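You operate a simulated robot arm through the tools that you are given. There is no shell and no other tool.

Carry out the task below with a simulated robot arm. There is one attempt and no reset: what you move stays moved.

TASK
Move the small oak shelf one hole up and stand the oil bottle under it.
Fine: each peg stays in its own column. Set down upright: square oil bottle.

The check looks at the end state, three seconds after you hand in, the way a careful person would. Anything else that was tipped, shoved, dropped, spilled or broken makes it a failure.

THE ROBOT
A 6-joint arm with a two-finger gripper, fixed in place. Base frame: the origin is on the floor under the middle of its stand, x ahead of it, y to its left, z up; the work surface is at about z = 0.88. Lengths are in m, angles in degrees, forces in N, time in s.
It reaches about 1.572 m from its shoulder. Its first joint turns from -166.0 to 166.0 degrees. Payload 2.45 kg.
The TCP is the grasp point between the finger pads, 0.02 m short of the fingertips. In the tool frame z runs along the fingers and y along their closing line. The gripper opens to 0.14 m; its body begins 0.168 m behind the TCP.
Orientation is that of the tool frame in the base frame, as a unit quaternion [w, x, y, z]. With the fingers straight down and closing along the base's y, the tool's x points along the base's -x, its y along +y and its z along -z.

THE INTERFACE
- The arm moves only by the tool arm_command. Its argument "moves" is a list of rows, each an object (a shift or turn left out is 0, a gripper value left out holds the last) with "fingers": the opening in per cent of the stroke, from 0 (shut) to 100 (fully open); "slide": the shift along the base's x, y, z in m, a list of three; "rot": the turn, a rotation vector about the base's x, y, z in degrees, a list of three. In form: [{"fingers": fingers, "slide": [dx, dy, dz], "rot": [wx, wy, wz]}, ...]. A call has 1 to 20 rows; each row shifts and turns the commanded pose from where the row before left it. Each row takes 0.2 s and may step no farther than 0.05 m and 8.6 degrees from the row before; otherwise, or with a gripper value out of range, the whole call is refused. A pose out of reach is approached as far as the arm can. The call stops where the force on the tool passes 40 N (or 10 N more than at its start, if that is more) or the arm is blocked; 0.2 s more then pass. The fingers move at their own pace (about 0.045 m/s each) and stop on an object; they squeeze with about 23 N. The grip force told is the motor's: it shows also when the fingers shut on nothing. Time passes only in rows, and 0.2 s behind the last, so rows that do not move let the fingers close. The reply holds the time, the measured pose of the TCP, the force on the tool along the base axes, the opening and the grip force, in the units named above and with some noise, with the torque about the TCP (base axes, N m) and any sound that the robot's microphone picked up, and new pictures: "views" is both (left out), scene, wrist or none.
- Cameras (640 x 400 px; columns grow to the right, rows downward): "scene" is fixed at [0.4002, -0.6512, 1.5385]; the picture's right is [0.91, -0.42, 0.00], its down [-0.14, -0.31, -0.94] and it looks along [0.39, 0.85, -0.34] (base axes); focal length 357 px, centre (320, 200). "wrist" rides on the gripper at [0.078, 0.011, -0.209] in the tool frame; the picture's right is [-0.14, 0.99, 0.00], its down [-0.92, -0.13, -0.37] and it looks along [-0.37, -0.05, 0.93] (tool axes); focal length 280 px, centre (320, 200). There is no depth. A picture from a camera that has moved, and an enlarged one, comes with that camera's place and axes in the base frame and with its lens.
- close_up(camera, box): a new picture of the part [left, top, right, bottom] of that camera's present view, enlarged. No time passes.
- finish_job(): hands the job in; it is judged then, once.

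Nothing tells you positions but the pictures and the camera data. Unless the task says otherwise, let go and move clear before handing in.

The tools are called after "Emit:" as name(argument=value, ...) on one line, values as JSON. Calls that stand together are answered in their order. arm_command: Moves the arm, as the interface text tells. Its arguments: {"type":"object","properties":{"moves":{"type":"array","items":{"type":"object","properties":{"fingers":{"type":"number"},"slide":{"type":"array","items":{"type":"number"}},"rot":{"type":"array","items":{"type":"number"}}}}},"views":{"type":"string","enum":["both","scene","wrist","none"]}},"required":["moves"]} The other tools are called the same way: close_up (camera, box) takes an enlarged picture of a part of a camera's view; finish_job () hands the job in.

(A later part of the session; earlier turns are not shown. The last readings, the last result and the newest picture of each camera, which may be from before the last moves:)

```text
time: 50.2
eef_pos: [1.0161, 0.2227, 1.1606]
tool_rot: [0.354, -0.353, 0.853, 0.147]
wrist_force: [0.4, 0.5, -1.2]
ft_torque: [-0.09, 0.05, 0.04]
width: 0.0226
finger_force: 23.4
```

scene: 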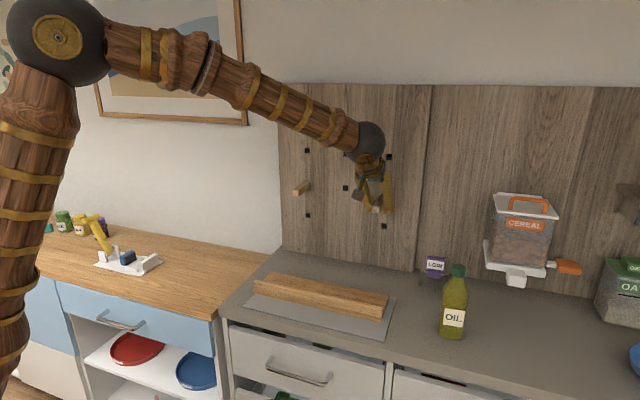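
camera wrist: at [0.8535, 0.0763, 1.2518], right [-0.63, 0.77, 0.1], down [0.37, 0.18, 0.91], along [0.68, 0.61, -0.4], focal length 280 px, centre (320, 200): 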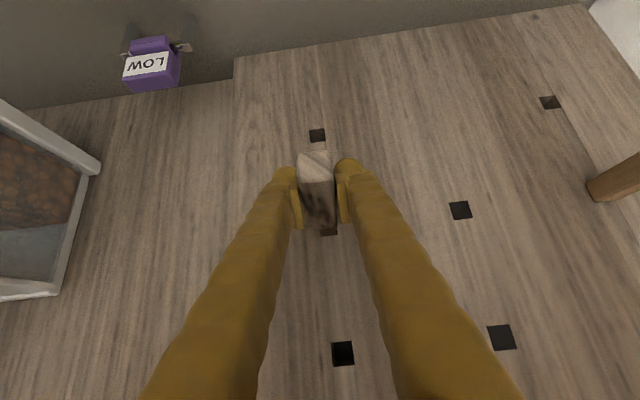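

Emit:
arm_command(moves=[{"slide": [0.0035, 0.0035, 0]}, {"slide": [0.0025, 0.0025, 0]}, {"slide": [0, 0, 0]}], views="none")

Emit:
arm_command(moves=[{"slide": [0.0015, 0.0015, 0]}, {"slide": [0, 0, 0]}], views="wrist")

Emit:
close_up(camera="wrist", box=[290, 200, 370, 280])

```text
time: 51.0
eef_pos: [1.0216, 0.2289, 1.1608]
tool_rot: [0.353, -0.354, 0.853, 0.148]
wrist_force: [0.1, -1.0, 1.3]
ft_torque: [0.06, -0.06, -0.02]
width: 0.0225
finger_force: 22.8
```

```text
time: 51.6
eef_pos: [1.0216, 0.2297, 1.1607]
tool_rot: [0.354, -0.354, 0.853, 0.147]
wrist_force: [-0.3, -2.0, 2.6]
ft_torque: [0.16, -0.1, 0.0]
width: 0.0227
finger_force: 23.3
camera wrist: at [0.8711, 0.0932, 1.2516], right [-0.63, 0.77, 0.1], down [0.37, 0.18, 0.91], along [0.68, 0.61, -0.4], focal length 280 px, centre (320, 200)
```

wrist: 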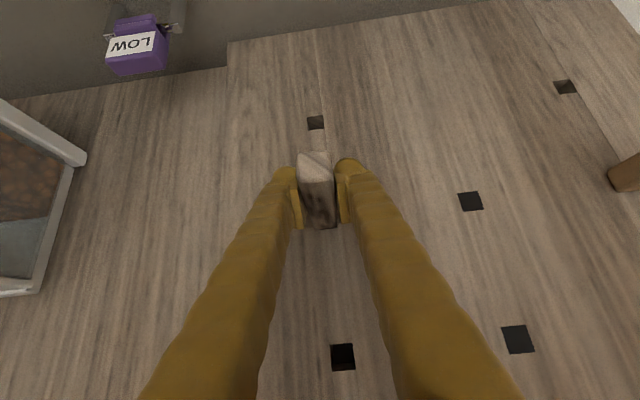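

```text
5.00 times, centred on (330, 240) of wrist
camera zoom: at [0.8711, 0.0932, 1.2516], right [-0.63, 0.77, 0.1], down [0.37, 0.18, 0.91], along [0.68, 0.61, -0.4], focal length 1402 px, centre (270, 0)
```

zoom: 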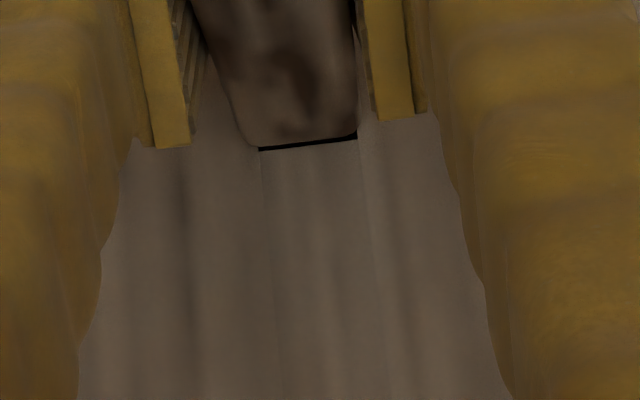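

Emit:
arm_command(moves=[{"slide": [0.001, 0.001, 0]}, {"slide": [0, 0, 0]}], views="none")

```text
time: 52.2
eef_pos: [1.0244, 0.2307, 1.1601]
tool_rot: [0.354, -0.353, 0.854, 0.146]
wrist_force: [-6.5, -6.3, 6.1]
ft_torque: [0.23, -0.21, 0.04]
width: 0.0226
finger_force: 23.2
```

The shoulder is seated, with about 9 N of push-back. I'll release and back away.

Emit:
arm_command(moves=[{"fingers": 45}, {"fingers": 45}, {"fingers": 45}, {"fingers": 45}, {"slide": [-0.0212, -0.0212, 0]}, {"slide": [-0.0283, -0.0283, 0]}, {"slide": [-0.0283, -0.0283, 0]}, {"slide": [-0.0283, -0.0283, 0]}, {"slide": [-0.0212, -0.0212, 0]}, {"slide": [0, 0, 0]}], views="both")

Emit:
close_up(camera="scene", box=[280, 140, 420, 230])

Emit:
close_up(camera="wrist", box=[280, 160, 400, 280])

```text
time: 54.4
eef_pos: [0.8988, 0.104, 1.158]
tool_rot: [0.353, -0.353, 0.854, 0.147]
wrist_force: [0.0, -0.3, 0.4]
ft_torque: [0.03, 0.03, 0.0]
width: 0.063
finger_force: 0.0
camera wrist: at [0.7464, -0.0318, 1.2501], right [-0.63, 0.77, 0.1], down [0.37, 0.18, 0.91], along [0.68, 0.61, -0.4], focal length 280 px, centre (320, 200)
```

scene: 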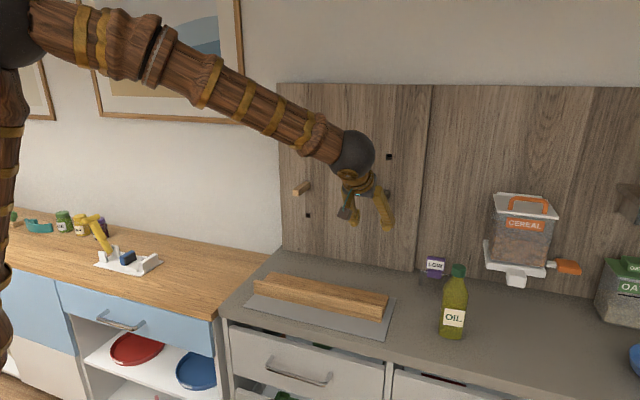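
wrist: 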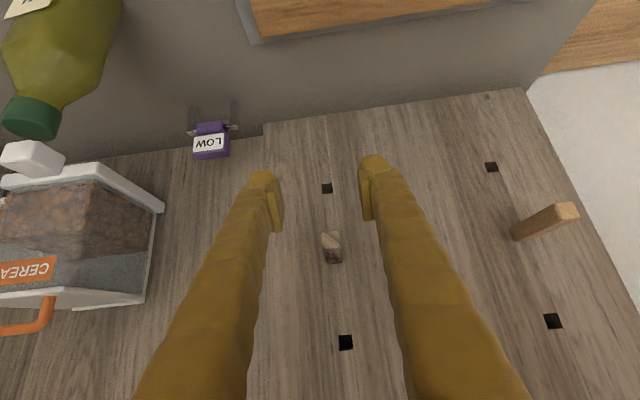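

```text
4.44 times, centred on (350, 185) of scene
camera zoom: at [0.4002, -0.6512, 1.5385], right [0.91, -0.42, 0.0], down [-0.14, -0.31, -0.94], along [0.39, 0.85, -0.34], focal length 1588 px, centre (187, 267)
```

zoom: 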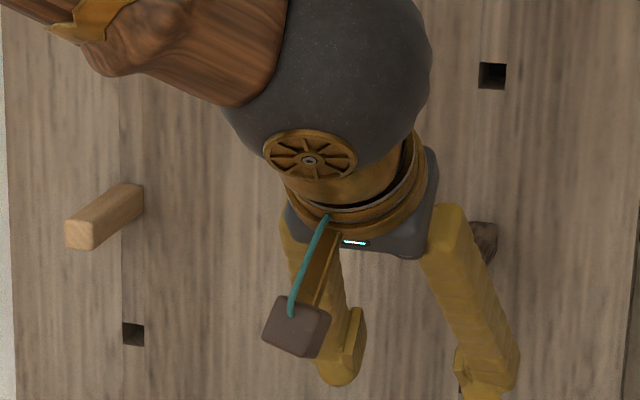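

```text
3.33 times, centred on (340, 220) of wrist
camera zoom: at [0.7464, -0.0318, 1.2501], right [-0.63, 0.77, 0.1], down [0.37, 0.18, 0.91], along [0.68, 0.61, -0.4], focal length 935 px, centre (253, 133)
```

zoom: 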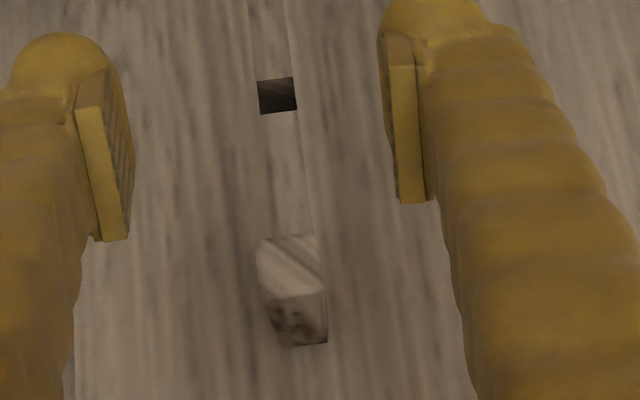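

Both pegs are seated in the middle row. Next I'll reorient the tool to point down, above the parked shelf, to pick it up by its lip again.

Emit:
arm_command(moves=[{"rot": [-5.303, 5.303, 0], "slide": [0, 0, 0.0094]}, {"rot": [-5.303, 5.303, 0], "slide": [0, 0, 0.0094]}, {"rot": [-5.303, 5.303, 0], "slide": [0, 0, 0.0094]}, {"rot": [-5.303, 5.303, 0], "slide": [0, 0, 0.0094]}, {"rot": [-5.303, 5.303, 0], "slide": [0, 0, 0.0094]}, {"rot": [-5.303, 5.303, 0], "slide": [0, 0, 0.0092]}, {"rot": [0, 0, -8.1818], "slide": [-0.0128, 0.00512, 0]}, {"rot": [0, 0, -8.1818], "slide": [-0.0128, 0.00512, 0]}, {"rot": [0, 0, -8.1818], "slide": [-0.0128, 0.00512, 0]}, {"rot": [0, 0, -8.1818], "slide": [-0.0128, 0.00512, 0]}, {"rot": [0, 0, -8.1818], "slide": [-0.0128, 0.00512, 0]}, {"rot": [0, 0, -8.1818], "slide": [-0.0128, 0.00512, 0]}, {"rot": [0, 0, -8.1818], "slide": [-0.0128, 0.00512, 0]}, {"rot": [0, 0, -8.1818], "slide": [-0.0128, 0.00512, 0]}, {"rot": [0, 0, -8.1818], "slide": [-0.0128, 0.00512, 0]}, {"rot": [0, 0, -8.1818], "slide": [-0.0128, 0.00512, 0]}, {"rot": [0, 0, -8.1818], "slide": [-0.01287, 0.00511, 0]}, {"slide": [0, 0, 0]}], views="both")

Emit:
close_up(camera="scene", box=[280, 140, 420, 230])

```text
time: 58.2
eef_pos: [0.7553, 0.1603, 1.2164]
tool_rot: [0.0, 0.383, 0.924, 0.0]
wrist_force: [1.0, 0.2, -0.4]
ft_torque: [-0.01, 0.03, -0.01]
width: 0.0632
finger_force: 0.2
camera wrist: at [0.7082, 0.2226, 1.424], right [0.8, 0.6, 0.0], down [0.56, -0.74, 0.37], along [0.22, -0.29, -0.93], focal length 280 px, centre (320, 200)
```

scene: 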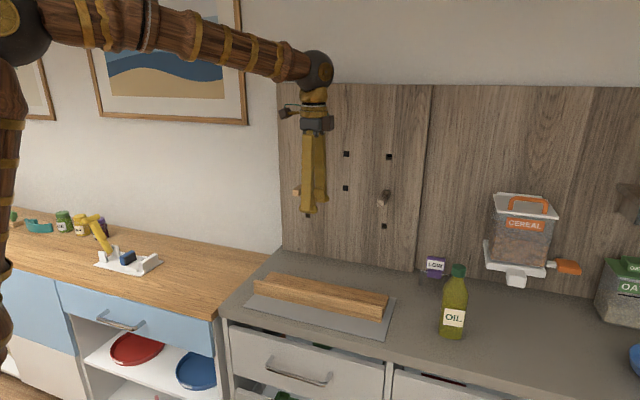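
wrist: 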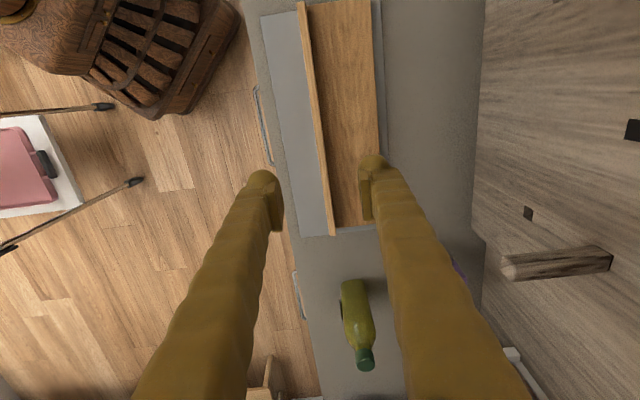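

```text
4.44 times, centred on (350, 185) of scene
camera zoom: at [0.4002, -0.6512, 1.5385], right [0.91, -0.42, 0.0], down [-0.14, -0.31, -0.94], along [0.39, 0.85, -0.34], focal length 1588 px, centre (187, 267)
```

zoom: 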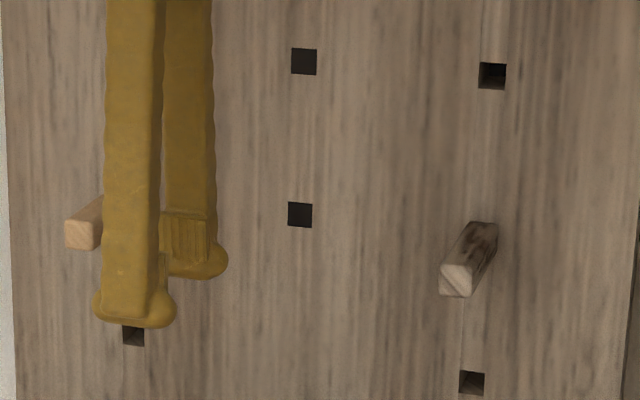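

I'm directly above the lip again. I'll descend part-way and verify.

Emit:
arm_command(moves=[{"slide": [0, 0, -0.045]}, {"slide": [0, 0, -0.045]}, {"slide": [0, 0, -0.045]}, {"slide": [0, 0, -0.045]}, {"slide": [0, 0, -0.045]}, {"slide": [0, 0, -0.03]}, {"slide": [0, 0, 0]}], views="both")

Emit:
close_up(camera="wrist", box=[230, 130, 430, 255])

Emit:
close_up(camera="scene", box=[270, 220, 370, 320])

```text
time: 59.8
eef_pos: [0.7536, 0.1604, 0.9623]
tool_rot: [0.0, 0.383, 0.924, 0.0]
wrist_force: [-0.5, -0.4, -0.8]
ft_torque: [0.01, -0.03, 0.01]
width: 0.0631
finger_force: 0.0
camera wrist: at [0.706, 0.2235, 1.1693], right [0.8, 0.6, 0.0], down [0.56, -0.74, 0.37], along [0.22, -0.29, -0.93], focal length 280 px, centre (320, 200)
```

scene: 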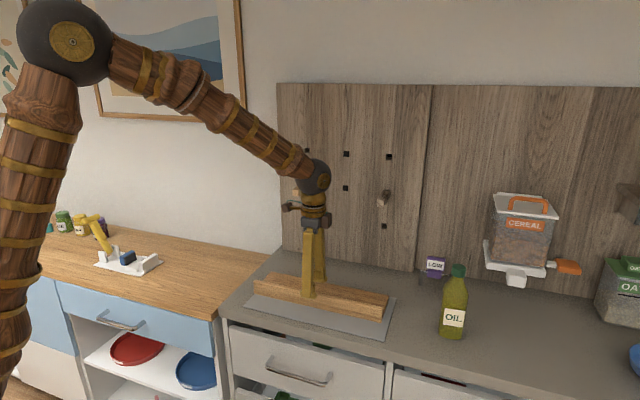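
wrist: 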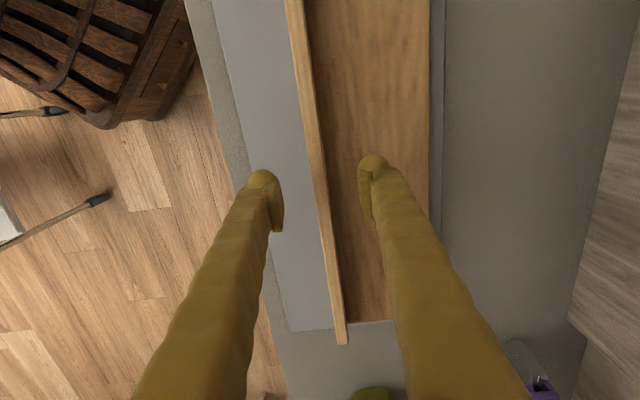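

```text
3.20 times, centred on (330, 192) of wrist
camera zoom: at [0.706, 0.2235, 1.1693], right [0.8, 0.6, 0.0], down [0.56, -0.74, 0.37], along [0.22, -0.29, -0.93], focal length 897 px, centre (288, 224)
```

zoom: 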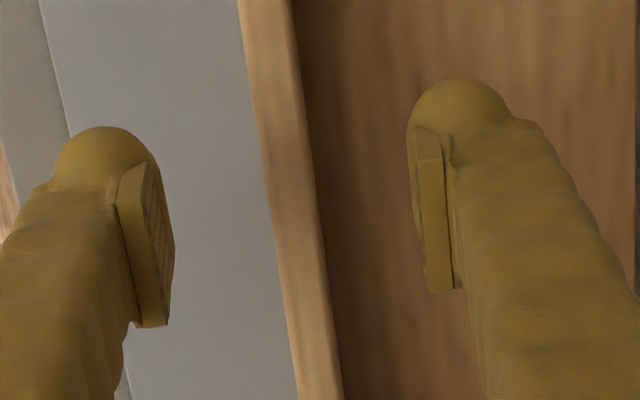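

```text
4.00 times, centred on (320, 270) of scene
camera zoom: at [0.4002, -0.6512, 1.5385], right [0.91, -0.42, 0.0], down [-0.14, -0.31, -0.94], along [0.39, 0.85, -0.34], focal length 1429 px, centre (320, -80)
```

zoom: 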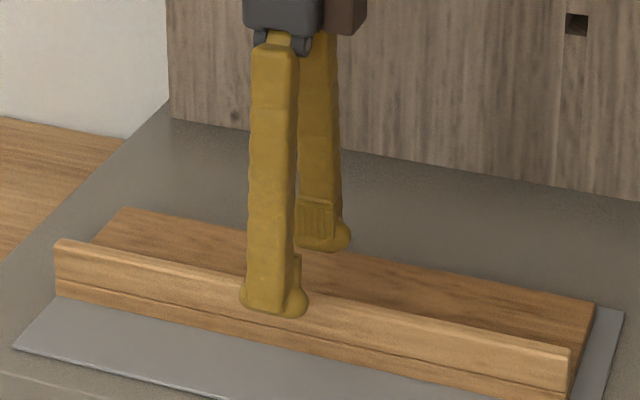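

The lip is between the pads. I'll lower to slightly deeper than the release height and check the contact force.

Emit:
arm_command(moves=[{"slide": [0, 0, -0.015]}, {"slide": [0, 0, -0.012]}, {"slide": [0, 0, -0.008]}, {"slide": [0, 0, -0.002]}, {"slide": [0, 0, 0]}], views="none")

Emit:
close_up(camera="scene", box=[290, 260, 350, 320])

```text
time: 61.0
eef_pos: [0.7559, 0.1603, 0.9245]
tool_rot: [0.0, 0.382, 0.924, 0.001]
wrist_force: [0.0, -0.7, 0.8]
ft_torque: [0.01, 0.0, 0.0]
width: 0.063
finger_force: 0.1
```

```text
6.67 times, centred on (320, 290) of scene
camera zoom: at [0.4002, -0.6512, 1.5385], right [0.91, -0.42, 0.0], down [-0.14, -0.31, -0.94], along [0.39, 0.85, -0.34], focal length 2382 px, centre (320, -400)
```

zoom: 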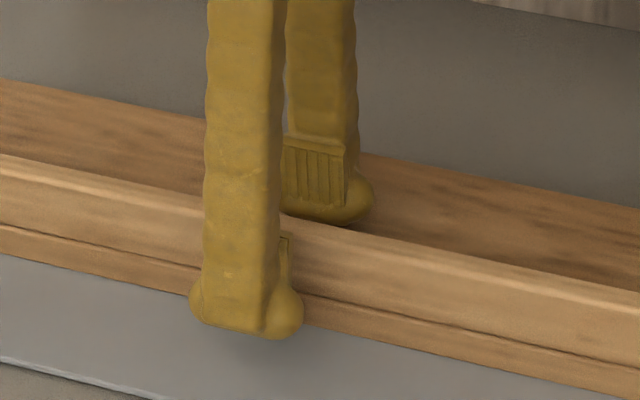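

Emit:
arm_command(moves=[{"slide": [0, 0, -0.001]}, {"slide": [0, 0, 0]}, {"fingers": 0}, {"fingers": 0}, {"fingers": 0}, {"fingers": 0}, {"fingers": 0}, {"fingers": 0}], views="none")

```text
time: 62.8
eef_pos: [0.7559, 0.1597, 0.9235]
tool_rot: [-0.001, 0.383, 0.924, 0.0]
wrist_force: [-1.5, -2.4, -0.3]
ft_torque: [0.02, 0.0, 0.01]
width: 0.0129
finger_force: 23.0
```

The lip is gripped at 12.9 mm. I'll lift gently and look at the shelf's attitude.

Emit:
arm_command(moves=[{"slide": [0, 0, 0.005]}, {"slide": [0, 0, 0.01]}, {"slide": [0, 0, 0.02]}, {"slide": [0, 0, 0.03]}, {"slide": [0, 0, 0]}], views="both")

Emit:
close_up(camera="scene", box=[235, 200, 415, 320])

```text
time: 64.0
eef_pos: [0.7549, 0.1604, 0.9899]
tool_rot: [0.001, 0.383, 0.924, -0.001]
wrist_force: [-0.3, 0.2, -4.3]
ft_torque: [-0.15, 0.1, 0.01]
width: 0.0133
finger_force: 22.7
camera wrist: at [0.7071, 0.2226, 1.1983], right [0.8, 0.6, 0.0], down [0.56, -0.74, 0.37], along [0.22, -0.29, -0.93], focal length 280 px, centre (320, 200)
```

scene: 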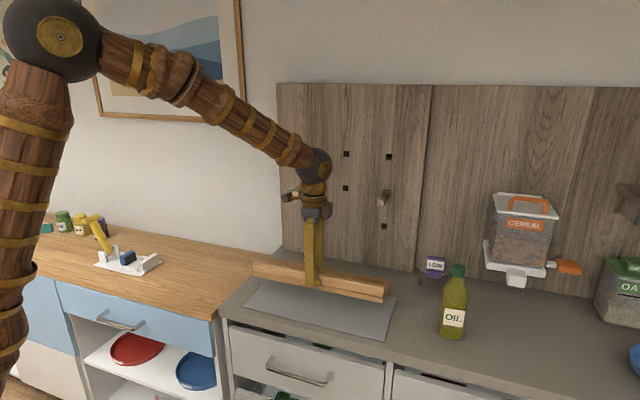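
wrist: 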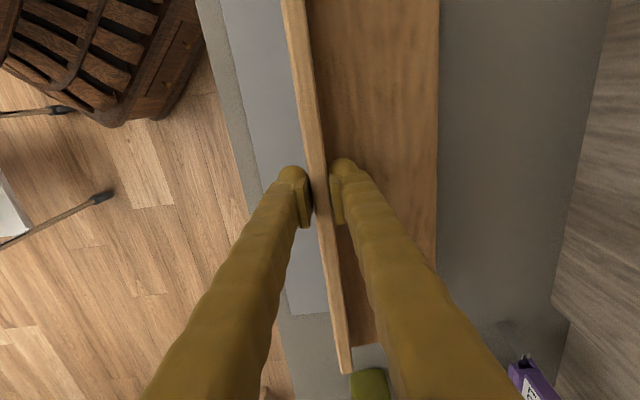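

```text
3.33 times, centred on (325, 260) of scene
camera zoom: at [0.4002, -0.6512, 1.5385], right [0.91, -0.42, 0.0], down [-0.14, -0.31, -0.94], along [0.39, 0.85, -0.34], focal length 1191 px, centre (303, 0)
```

zoom: 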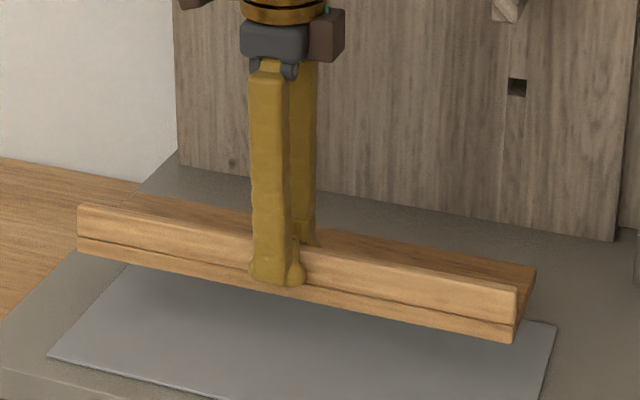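

The shelf hangs with its back about 8–9° low. I'll tilt the tool to level it, raise it above the pegs and check before moving in.

Emit:
arm_command(moves=[{"rot": [3.0, -3.0, 0], "slide": [0, 0, 0.03]}, {"rot": [3.0, -3.0, 0], "slide": [0, 0, 0.042]}, {"slide": [0, 0, 0.045]}, {"slide": [0, 0, 0.045]}, {"slide": [0, 0, 0.045]}, {"slide": [0, 0, 0.045]}, {"slide": [0, 0, 0]}], views="both")

Emit:
close_up(camera="scene", box=[235, 140, 415, 260])

```text
time: 65.6
eef_pos: [0.7546, 0.1621, 1.2411]
tool_rot: [0.029, 0.381, 0.921, 0.069]
wrist_force: [-0.6, 0.3, -3.3]
ft_torque: [-0.18, 0.09, -0.02]
width: 0.0133
finger_force: 22.7
camera wrist: at [0.6849, 0.2027, 1.4487], right [0.79, 0.6, 0.15], down [0.52, -0.78, 0.35], along [0.32, -0.2, -0.93], focal length 280 px, centre (320, 200)
```

scene: 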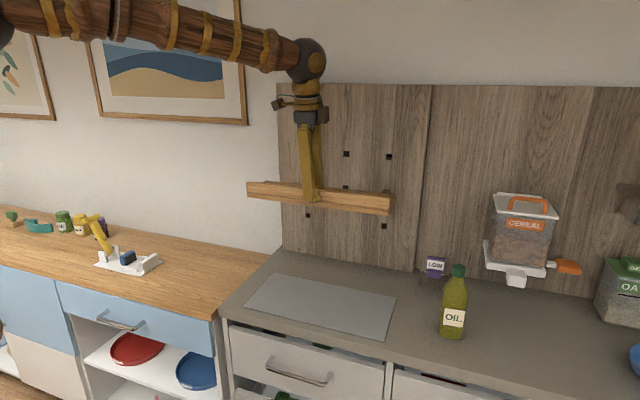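
wrist: 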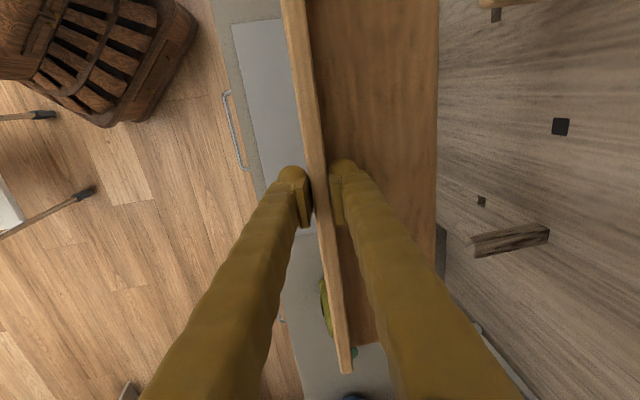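

```text
3.33 times, centred on (325, 200) of scene
camera zoom: at [0.4002, -0.6512, 1.5385], right [0.91, -0.42, 0.0], down [-0.14, -0.31, -0.94], along [0.39, 0.85, -0.34], focal length 1191 px, centre (303, 200)
```

zoom: 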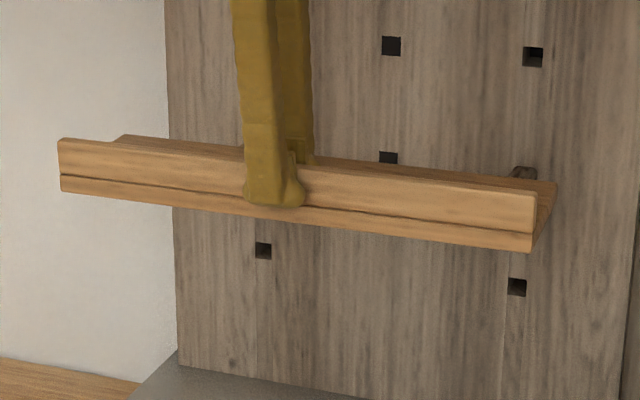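

The shelf is level now and about 3 cm above the peg tops. I'll move it in toward the wall to its original depth.

Emit:
arm_command(moves=[{"slide": [0.0261, 0.0261, 0]}, {"slide": [0.0261, 0.0261, 0]}, {"slide": [0.0261, 0.0261, 0]}, {"slide": [0.0261, 0.0261, 0]}, {"slide": [0.0261, 0.0261, 0]}, {"slide": [0, 0, 0]}], views="both")

Emit:
close_up(camera="scene", box=[265, 130, 415, 240])

Emit:
close_up(camera="wrist", box=[300, 0, 540, 400])

```text
time: 67.0
eef_pos: [0.8855, 0.2907, 1.2397]
tool_rot: [0.028, 0.381, 0.921, 0.068]
wrist_force: [-0.1, 0.2, -3.4]
ft_torque: [-0.13, 0.11, 0.02]
width: 0.0133
finger_force: 23.2
camera wrist: at [0.8153, 0.3316, 1.4478], right [0.79, 0.6, 0.15], down [0.52, -0.78, 0.35], along [0.32, -0.2, -0.93], focal length 280 px, centre (320, 200)
```

scene: 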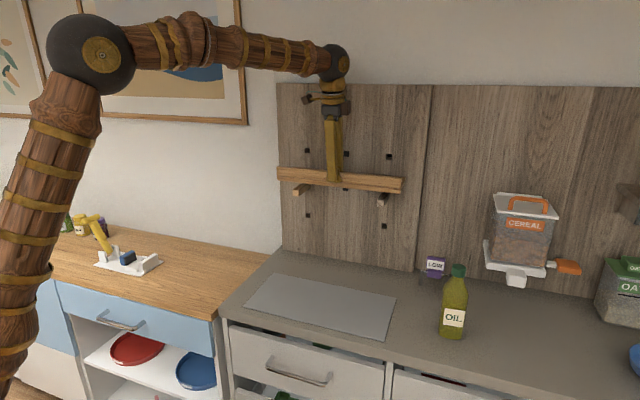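
wrist: 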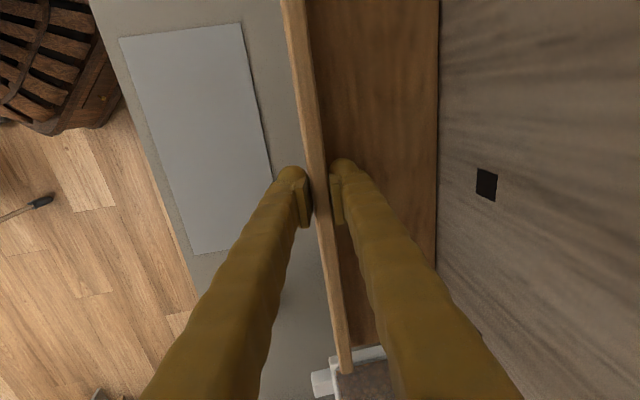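

```text
3.64 times, centred on (340, 185) of scene
camera zoom: at [0.4002, -0.6512, 1.5385], right [0.91, -0.42, 0.0], down [-0.14, -0.31, -0.94], along [0.39, 0.85, -0.34], focal length 1299 px, centre (247, 254)
```

zoom: 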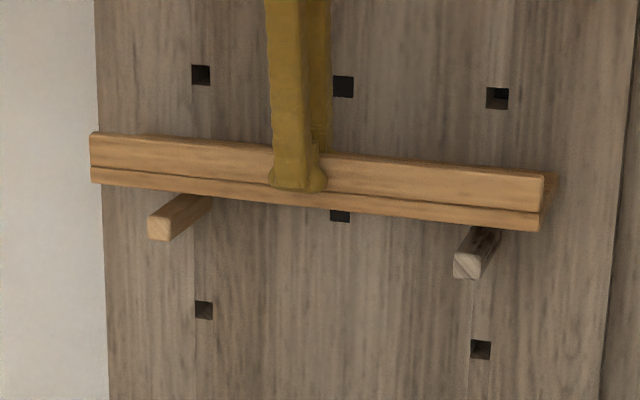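

```text
1.00 times, centred on (420, 200) of wrist (not enlarged: the box is as wide or as high as the picture)
camera zoom: at [0.8153, 0.3316, 1.4478], right [0.79, 0.6, 0.15], down [0.52, -0.78, 0.35], along [0.32, -0.2, -0.93], focal length 280 px, centre (220, 200)
```

zoom: 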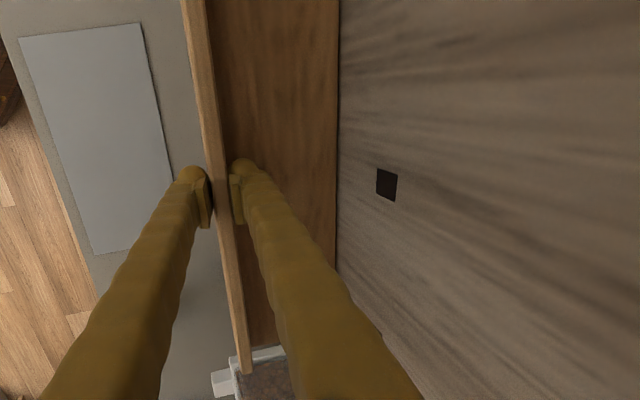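

It's in position above both pegs. I'll lower it slowly onto them.

Emit:
arm_command(moves=[{"slide": [0, 0, -0.01]}, {"slide": [0, 0, -0.008]}, {"slide": [0, 0, -0.004]}, {"slide": [0, 0, -0.003]}, {"slide": [0, 0, 0]}], views="none")

Emit:
close_up(camera="scene", box=[265, 130, 415, 240])

```text
time: 68.2
eef_pos: [0.8846, 0.2905, 1.2146]
tool_rot: [0.028, 0.382, 0.921, 0.069]
wrist_force: [-0.6, -0.1, -4.5]
ft_torque: [-0.09, 0.12, -0.01]
width: 0.0135
finger_force: 23.1
```

```text
3.64 times, centred on (340, 185) of scene
camera zoom: at [0.4002, -0.6512, 1.5385], right [0.91, -0.42, 0.0], down [-0.14, -0.31, -0.94], along [0.39, 0.85, -0.34], focal length 1299 px, centre (247, 254)
```

zoom: 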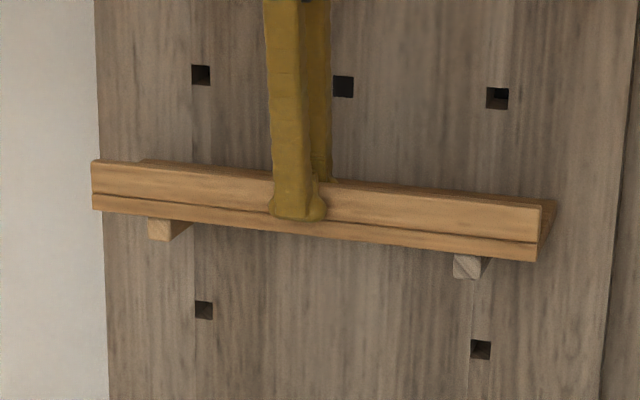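

Emit:
arm_command(moves=[{"slide": [0, 0, -0.002]}, {"slide": [0, 0, 0]}], views="none")

Emit:
arm_command(moves=[{"slide": [0, 0, -0.0015]}, {"slide": [0, 0, 0]}], views="none")

```text
time: 68.8
eef_pos: [0.8862, 0.2909, 1.2129]
tool_rot: [0.029, 0.382, 0.921, 0.069]
wrist_force: [-0.3, -1.2, -4.6]
ft_torque: [-0.14, 0.1, 0.0]
width: 0.0135
finger_force: 23.1
```

```text
time: 69.4
eef_pos: [0.8857, 0.2901, 1.2113]
tool_rot: [0.029, 0.381, 0.921, 0.07]
wrist_force: [0.0, -0.8, -3.5]
ft_torque: [-0.1, 0.12, -0.01]
width: 0.0135
finger_force: 23.4
```

Emit:
arm_command(moves=[{"slide": [0, 0, -0.0015]}, {"slide": [0, 0, 0]}], views="none")

Emit:
arm_command(moves=[{"slide": [0, 0, -0.001]}, {"slide": [0, 0, 0]}], views="none")

Emit:
close_up(camera="scene", box=[265, 130, 415, 240])

```text
time: 70.0
eef_pos: [0.8869, 0.2914, 1.2105]
tool_rot: [0.028, 0.382, 0.921, 0.068]
wrist_force: [-0.4, 0.8, -1.5]
ft_torque: [-0.11, 0.15, 0.01]
width: 0.0132
finger_force: 22.3
```

```text
time: 70.6
eef_pos: [0.8861, 0.2915, 1.2098]
tool_rot: [0.029, 0.381, 0.922, 0.068]
wrist_force: [-1.8, -1.8, 3.6]
ft_torque: [-0.14, 0.23, 0.06]
width: 0.0134
finger_force: 23.0
```

```text
3.64 times, centred on (340, 185) of scene
camera zoom: at [0.4002, -0.6512, 1.5385], right [0.91, -0.42, 0.0], down [-0.14, -0.31, -0.94], along [0.39, 0.85, -0.34], focal length 1299 px, centre (247, 254)
```

zoom: 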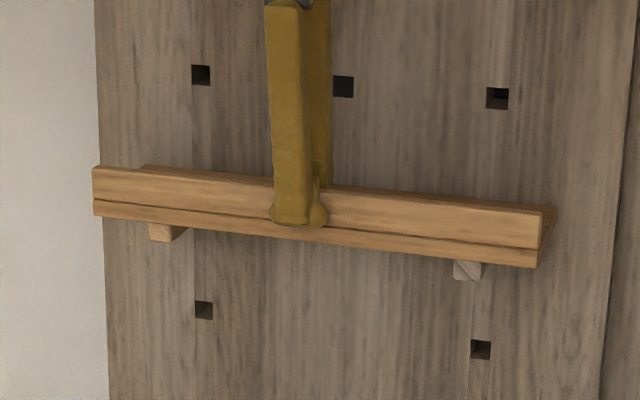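

The shelf is resting on the pegs and the force has reversed. I'll release it slowly and lift the gripper away.

Emit:
arm_command(moves=[{"fingers": 15}, {"fingers": 25}, {"fingers": 40}, {"fingers": 40}, {"slide": [0, 0, 0]}], views="both")

Emit:
close_up(camera="scene", box=[265, 130, 415, 240])

```text
time: 71.8
eef_pos: [0.8873, 0.2911, 1.2096]
tool_rot: [0.028, 0.382, 0.921, 0.068]
wrist_force: [0.2, 0.1, -0.6]
ft_torque: [-0.01, 0.0, 0.01]
width: 0.0561
finger_force: 0.1
camera wrist: at [0.8165, 0.3314, 1.4163], right [0.79, 0.6, 0.15], down [0.52, -0.78, 0.35], along [0.32, -0.2, -0.93], focal length 280 px, centre (320, 200)
```

scene: 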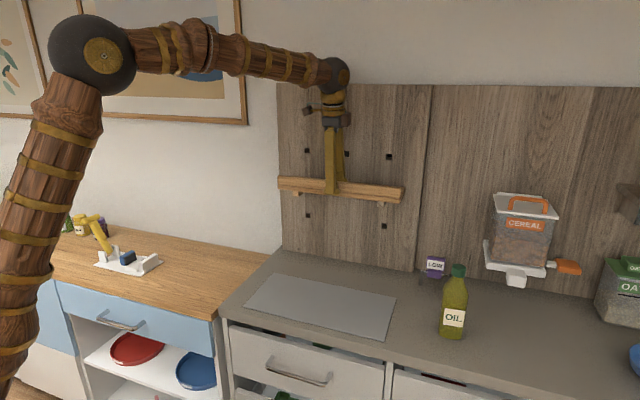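
wrist: 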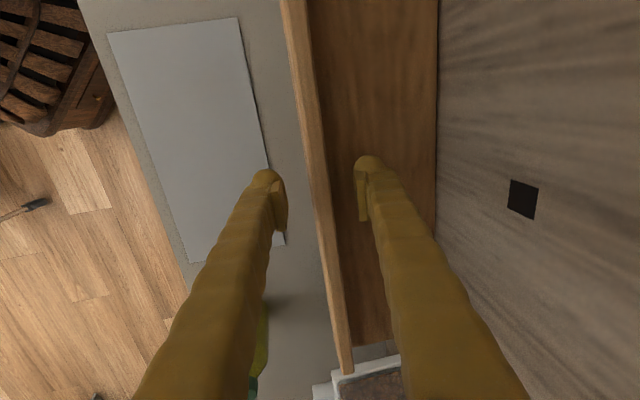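

```text
3.64 times, centred on (340, 185) of scene
camera zoom: at [0.4002, -0.6512, 1.5385], right [0.91, -0.42, 0.0], down [-0.14, -0.31, -0.94], along [0.39, 0.85, -0.34], focal length 1299 px, centre (247, 254)
```

zoom: 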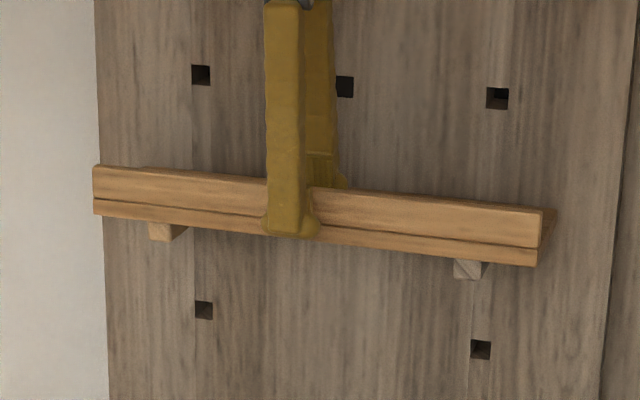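

The shelf holds on its own. I'll lift straight up and back away, then check the shelf.

Emit:
arm_command(moves=[{"slide": [0, 0, 0.01]}, {"slide": [0, 0, 0.03]}, {"slide": [0, 0, 0.04]}, {"slide": [0, 0, 0.04]}, {"slide": [-0.03, -0.03, 0]}, {"slide": [-0.03, -0.03, 0], "rot": [-3.0, 3.0, 0]}, {"slide": [-0.03, -0.03, 0], "rot": [-3.0, 3.0, 0]}, {"slide": [-0.03, -0.03, 0]}, {"slide": [0, 0, 0]}], views="both")

Emit:
close_up(camera="scene", box=[265, 150, 415, 240])

Emit:
close_up(camera="wrist", box=[320, 0, 520, 200])

```text
time: 73.8
eef_pos: [0.7657, 0.1697, 1.3282]
tool_rot: [0.0, 0.382, 0.924, 0.0]
wrist_force: [0.3, -0.1, -0.3]
ft_torque: [0.02, -0.03, -0.02]
width: 0.056
finger_force: 0.0
camera wrist: at [0.7186, 0.2325, 1.536], right [0.8, 0.6, 0.0], down [0.56, -0.74, 0.37], along [0.22, -0.29, -0.93], focal length 280 px, centre (320, 200)
```

scene: 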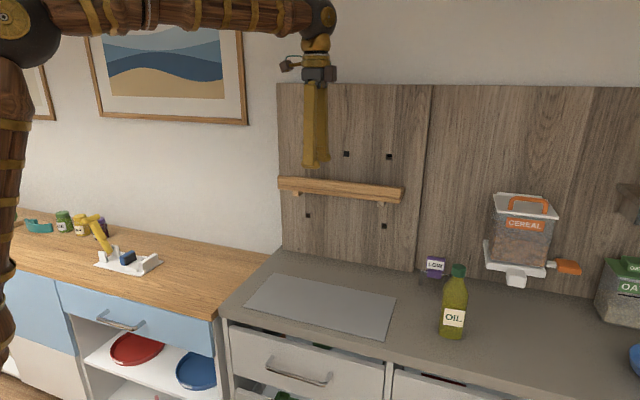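
wrist: 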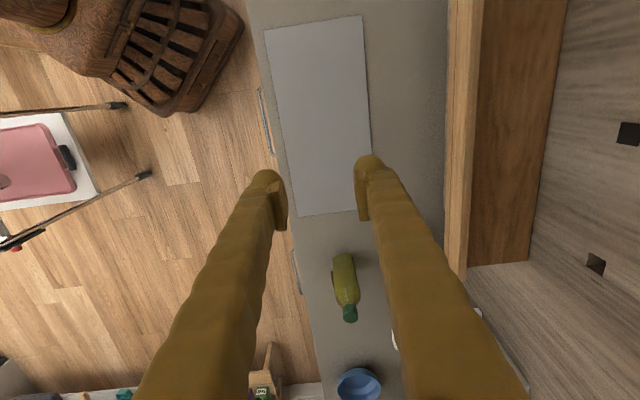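

```text
4.27 times, centred on (340, 195) of scene
camera zoom: at [0.4002, -0.6512, 1.5385], right [0.91, -0.42, 0.0], down [-0.14, -0.31, -0.94], along [0.39, 0.85, -0.34], focal length 1524 px, centre (235, 221)
```

zoom: 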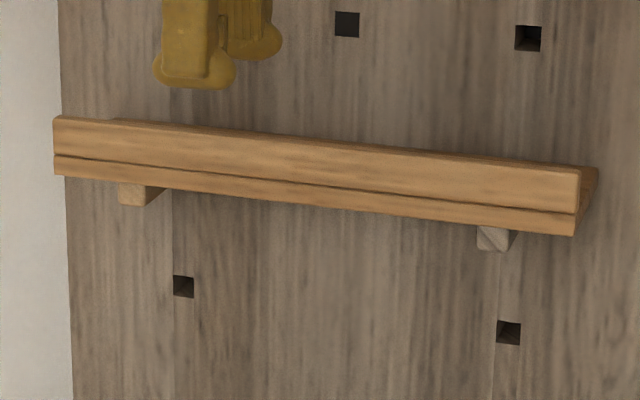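

```text
2.00 times, centred on (420, 100) of wrist
camera zoom: at [0.7186, 0.2325, 1.536], right [0.8, 0.6, 0.0], down [0.56, -0.74, 0.37], along [0.22, -0.29, -0.93], focal length 561 px, centre (120, 400)
```

zoom: 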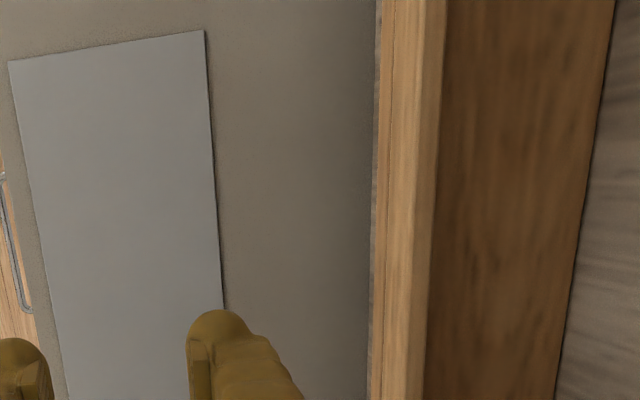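

The shelf is up one hole and level, with both pegs in their own columns. Now for the bottle: I'll look at it closely to get its position and orientation.

Emit:
close_up(camera="wrist", box=[300, 235, 400, 335])

Emit:
close_up(camera="scene", box=[425, 255, 485, 345])

```text
4.00 times, centred on (350, 285) of wrist
camera zoom: at [0.7186, 0.2325, 1.536], right [0.8, 0.6, 0.0], down [0.56, -0.74, 0.37], along [0.22, -0.29, -0.93], focal length 1122 px, centre (200, -140)
```

zoom: 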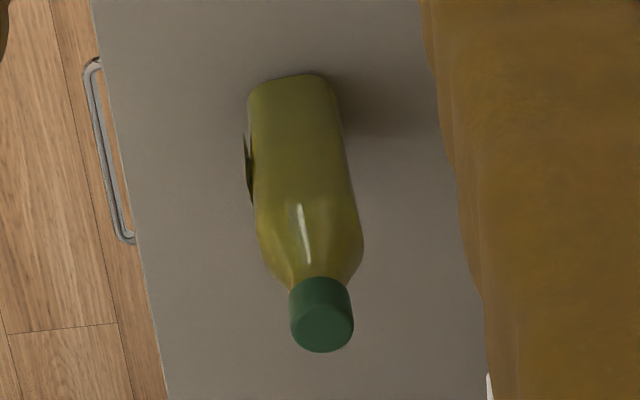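

```text
4.44 times, centred on (455, 300) of scene
camera zoom: at [0.4002, -0.6512, 1.5385], right [0.91, -0.42, 0.0], down [-0.14, -0.31, -0.94], along [0.39, 0.85, -0.34], focal length 1588 px, centre (-280, -244)
```

zoom: 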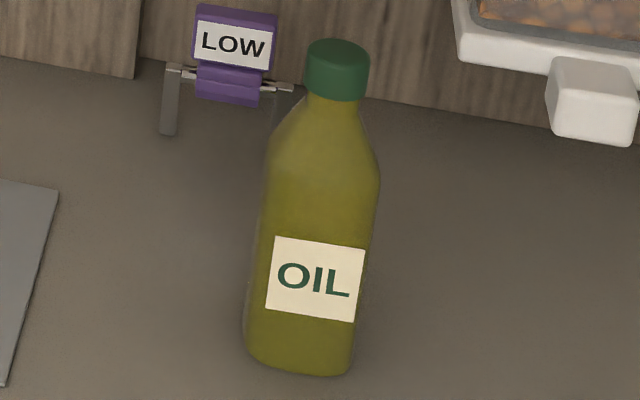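

The bottle is square to the wall, about 60 mm wide and 0.20 m tall, centred near n ≈ 0.675, w ≈ 0.803 (w runs rightward along the wall). I'll turn the tool to the 45° tilted pose facing the wall, fully open, high in front of the bottle, and check alignment.

Emit:
arm_command(moves=[{"fingers": 100, "rot": [0, 0, 8.1818], "slide": [0.01205, -0.01976, 0]}, {"rot": [0, 0, 8.1818], "slide": [0.01205, -0.01976, 0]}, {"rot": [0, 0, 8.1818], "slide": [0.01205, -0.01976, 0]}, {"rot": [0, 0, 8.1818], "slide": [0.01205, -0.01976, 0]}, {"rot": [0, 0, 8.1818], "slide": [0.01205, -0.01976, 0]}, {"rot": [0, 0, 8.1818], "slide": [0.01205, -0.01976, 0]}, {"rot": [0, 0, 8.1818], "slide": [0.01205, -0.01976, 0]}, {"rot": [0, 0, 8.1818], "slide": [0.01205, -0.01976, 0]}, {"rot": [0, 0, 8.1818], "slide": [0.01205, -0.01976, 0]}, {"rot": [0, 0, 8.1818], "slide": [0.01205, -0.01976, 0]}, {"rot": [0, 0, 8.1818], "slide": [0.01205, -0.01976, 0]}, {"rot": [5.303, -5.303, 0], "slide": [0.01205, -0.01976, 0]}, {"rot": [5.303, -5.303, 0], "slide": [0.01205, -0.01976, 0]}, {"rot": [5.303, -5.303, 0], "slide": [0.01205, -0.01976, 0]}, {"rot": [5.303, -5.303, 0], "slide": [0.01205, -0.01976, 0]}, {"rot": [5.303, -5.303, 0], "slide": [0.01205, -0.01976, 0]}, {"rot": [5.303, -5.303, 0], "slide": [0.01205, -0.01976, 0]}, {"slide": [0, 0, 0]}], views="both")

```text
time: 77.6
eef_pos: [0.972, -0.1659, 1.3269]
tool_rot: [0.354, -0.353, 0.853, 0.148]
wrist_force: [0.1, 0.1, -0.5]
ft_torque: [0.0, 0.02, 0.0]
width: 0.14
finger_force: 0.0
camera wrist: at [0.82, -0.3021, 1.4194], right [-0.63, 0.77, 0.1], down [0.37, 0.18, 0.91], along [0.68, 0.61, -0.4], focal length 280 px, centre (320, 200)
```

scene: 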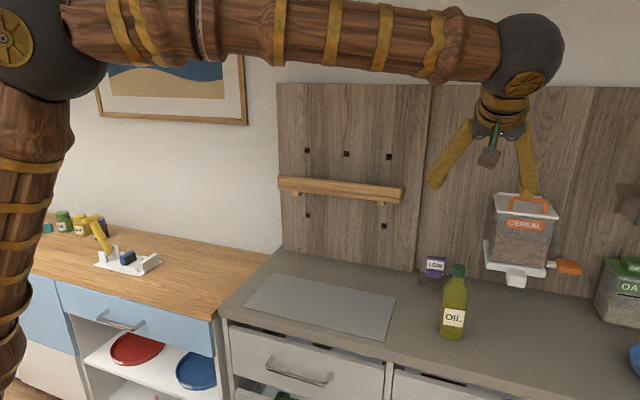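
wrist: 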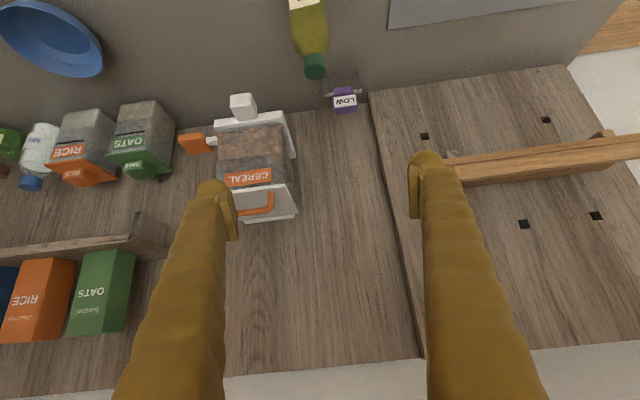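

I'll lower to the pre-grasp height in front of the bottle.

Emit:
arm_command(moves=[{"slide": [0, 0, -0.045]}, {"slide": [0, 0, -0.045]}, {"slide": [0, 0, -0.045]}, {"slide": [0, 0, -0.045]}, {"slide": [0, 0, -0.045]}, {"slide": [0, 0, -0.0428]}, {"slide": [0, 0, 0]}], views="both")

Emit:
close_up(camera="wrist", box=[240, 80, 400, 280])

```text
time: 79.2
eef_pos: [0.969, -0.1633, 1.0617]
tool_rot: [0.353, -0.353, 0.854, 0.146]
wrist_force: [-0.1, -0.7, -0.1]
ft_torque: [-0.02, -0.01, 0.0]
width: 0.1401
finger_force: 0.1
camera wrist: at [0.8175, -0.3004, 1.1528], right [-0.63, 0.77, 0.1], down [0.37, 0.18, 0.91], along [0.68, 0.61, -0.4], focal length 280 px, centre (320, 200)
```

scene: 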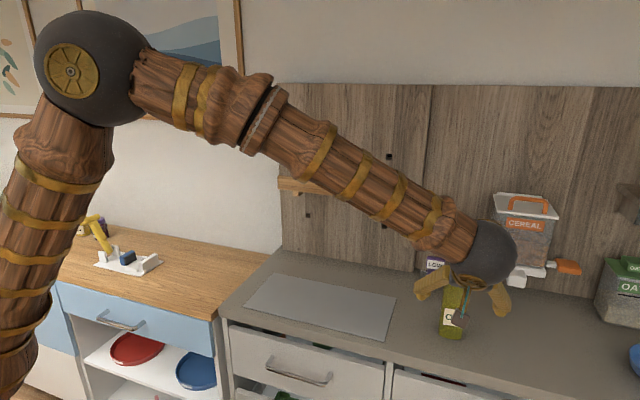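
wrist: 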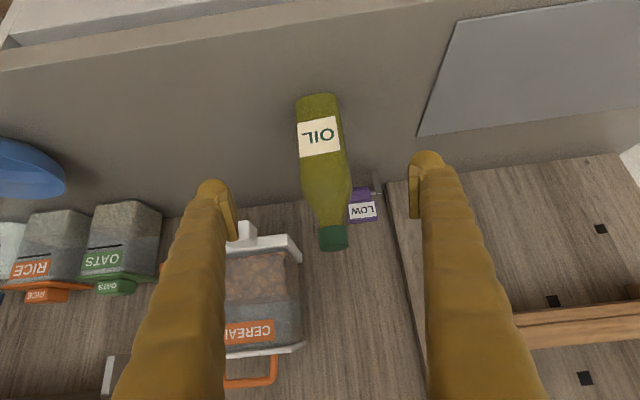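

```text
2.00 times, centred on (320, 180) of wrist
camera zoom: at [0.8175, -0.3004, 1.1528], right [-0.63, 0.77, 0.1], down [0.37, 0.18, 0.91], along [0.68, 0.61, -0.4], focal length 561 px, centre (320, 240)
```

zoom: 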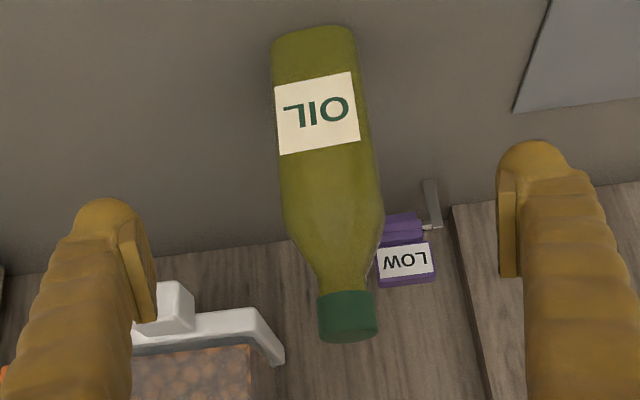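

The bottle lies about 4 mm left of the tool mid-plane and is square to it. I'll correct that and advance along the tool axis so the pads straddle the bottle body.

Emit:
arm_command(moves=[{"slide": [-0.0028, 0.0028, 0]}, {"slide": [0.01874, 0.01874, -0.0265]}, {"slide": [0.01874, 0.01874, -0.0265]}, {"slide": [0, 0, 0]}], views="both")

Emit:
close_up(camera="wrist", box=[220, 80, 420, 330])

```text
time: 80.2
eef_pos: [1.0071, -0.1267, 1.0079]
tool_rot: [0.354, -0.353, 0.854, 0.146]
wrist_force: [-0.5, 0.5, -0.2]
ft_torque: [-0.03, -0.02, 0.0]
width: 0.1401
finger_force: 0.0
camera wrist: at [0.8554, -0.2629, 1.0995], right [-0.63, 0.77, 0.1], down [0.37, 0.18, 0.91], along [0.68, 0.61, -0.4], focal length 280 px, centre (320, 200)
```

scene: 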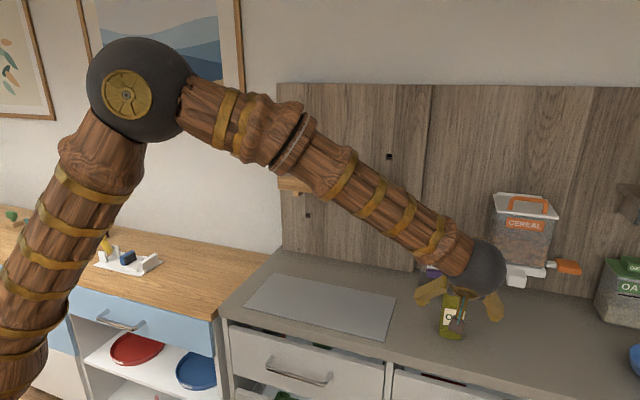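
wrist: 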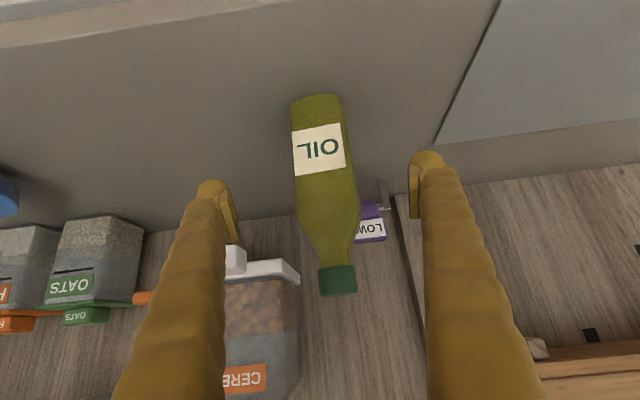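

```text
1.60 times, centred on (320, 205) of wrist
camera zoom: at [0.8554, -0.2629, 1.0995], right [-0.63, 0.77, 0.1], down [0.37, 0.18, 0.91], along [0.68, 0.61, -0.4], focal length 449 px, centre (320, 192)
```

zoom: 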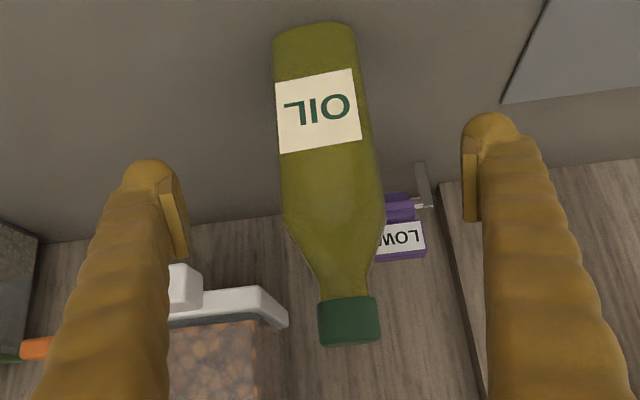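

It's still about 4 mm off to the left, so I'll correct and continue to straddle.

Emit:
arm_command(moves=[{"slide": [-0.0028, 0.0028, 0]}, {"slide": [0.01874, 0.01874, -0.0265]}, {"slide": [0.01874, 0.01874, -0.0265]}, {"slide": [0, 0, 0]}], views="both")

Emit:
close_up(camera="wrist", box=[180, 50, 460, 400])

Emit:
close_up(camera="scene", box=[400, 230, 540, 350])

```text
time: 81.2
eef_pos: [1.0411, -0.0854, 0.9533]
tool_rot: [0.354, -0.354, 0.853, 0.147]
wrist_force: [-0.2, -0.6, 0.2]
ft_torque: [0.02, 0.02, 0.02]
width: 0.1399
finger_force: 0.0
camera wrist: at [0.8889, -0.2215, 1.0457], right [-0.63, 0.77, 0.1], down [0.37, 0.19, 0.91], along [0.68, 0.61, -0.4], focal length 280 px, centre (320, 200)
```

scene: 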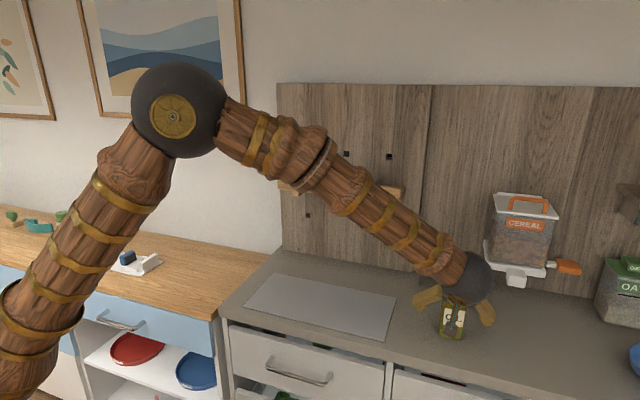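
wrist: 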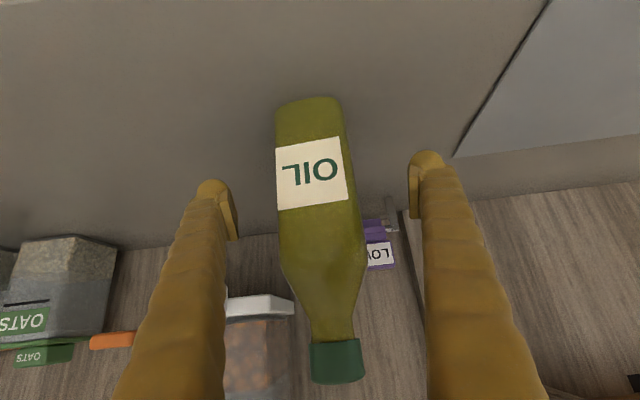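

```text
1.14 times, centred on (320, 225) of wrist
camera zoom: at [0.8889, -0.2215, 1.0457], right [-0.63, 0.77, 0.1], down [0.37, 0.19, 0.91], along [0.68, 0.61, -0.4], focal length 320 px, centre (320, 171)
```

zoom: 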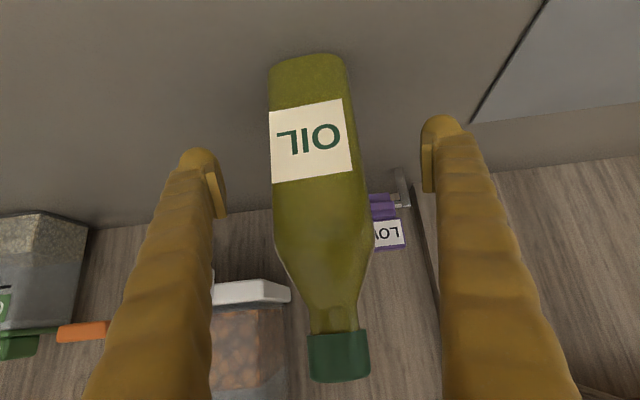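

```text
3.33 times, centred on (470, 290) of scene
camera zoom: at [0.4002, -0.6512, 1.5385], right [0.91, -0.42, 0.0], down [-0.14, -0.31, -0.94], along [0.39, 0.85, -0.34], focal length 1191 px, centre (-180, -100)
```

zoom: 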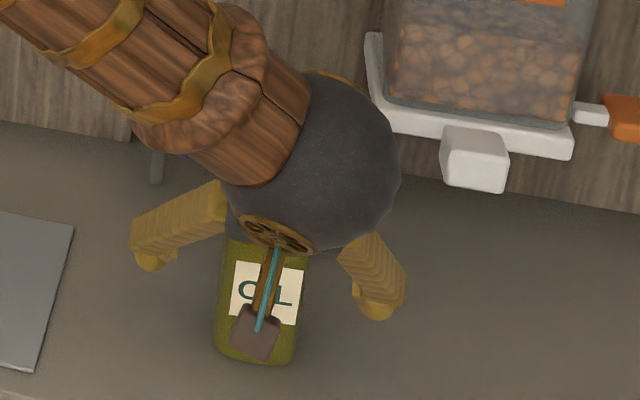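

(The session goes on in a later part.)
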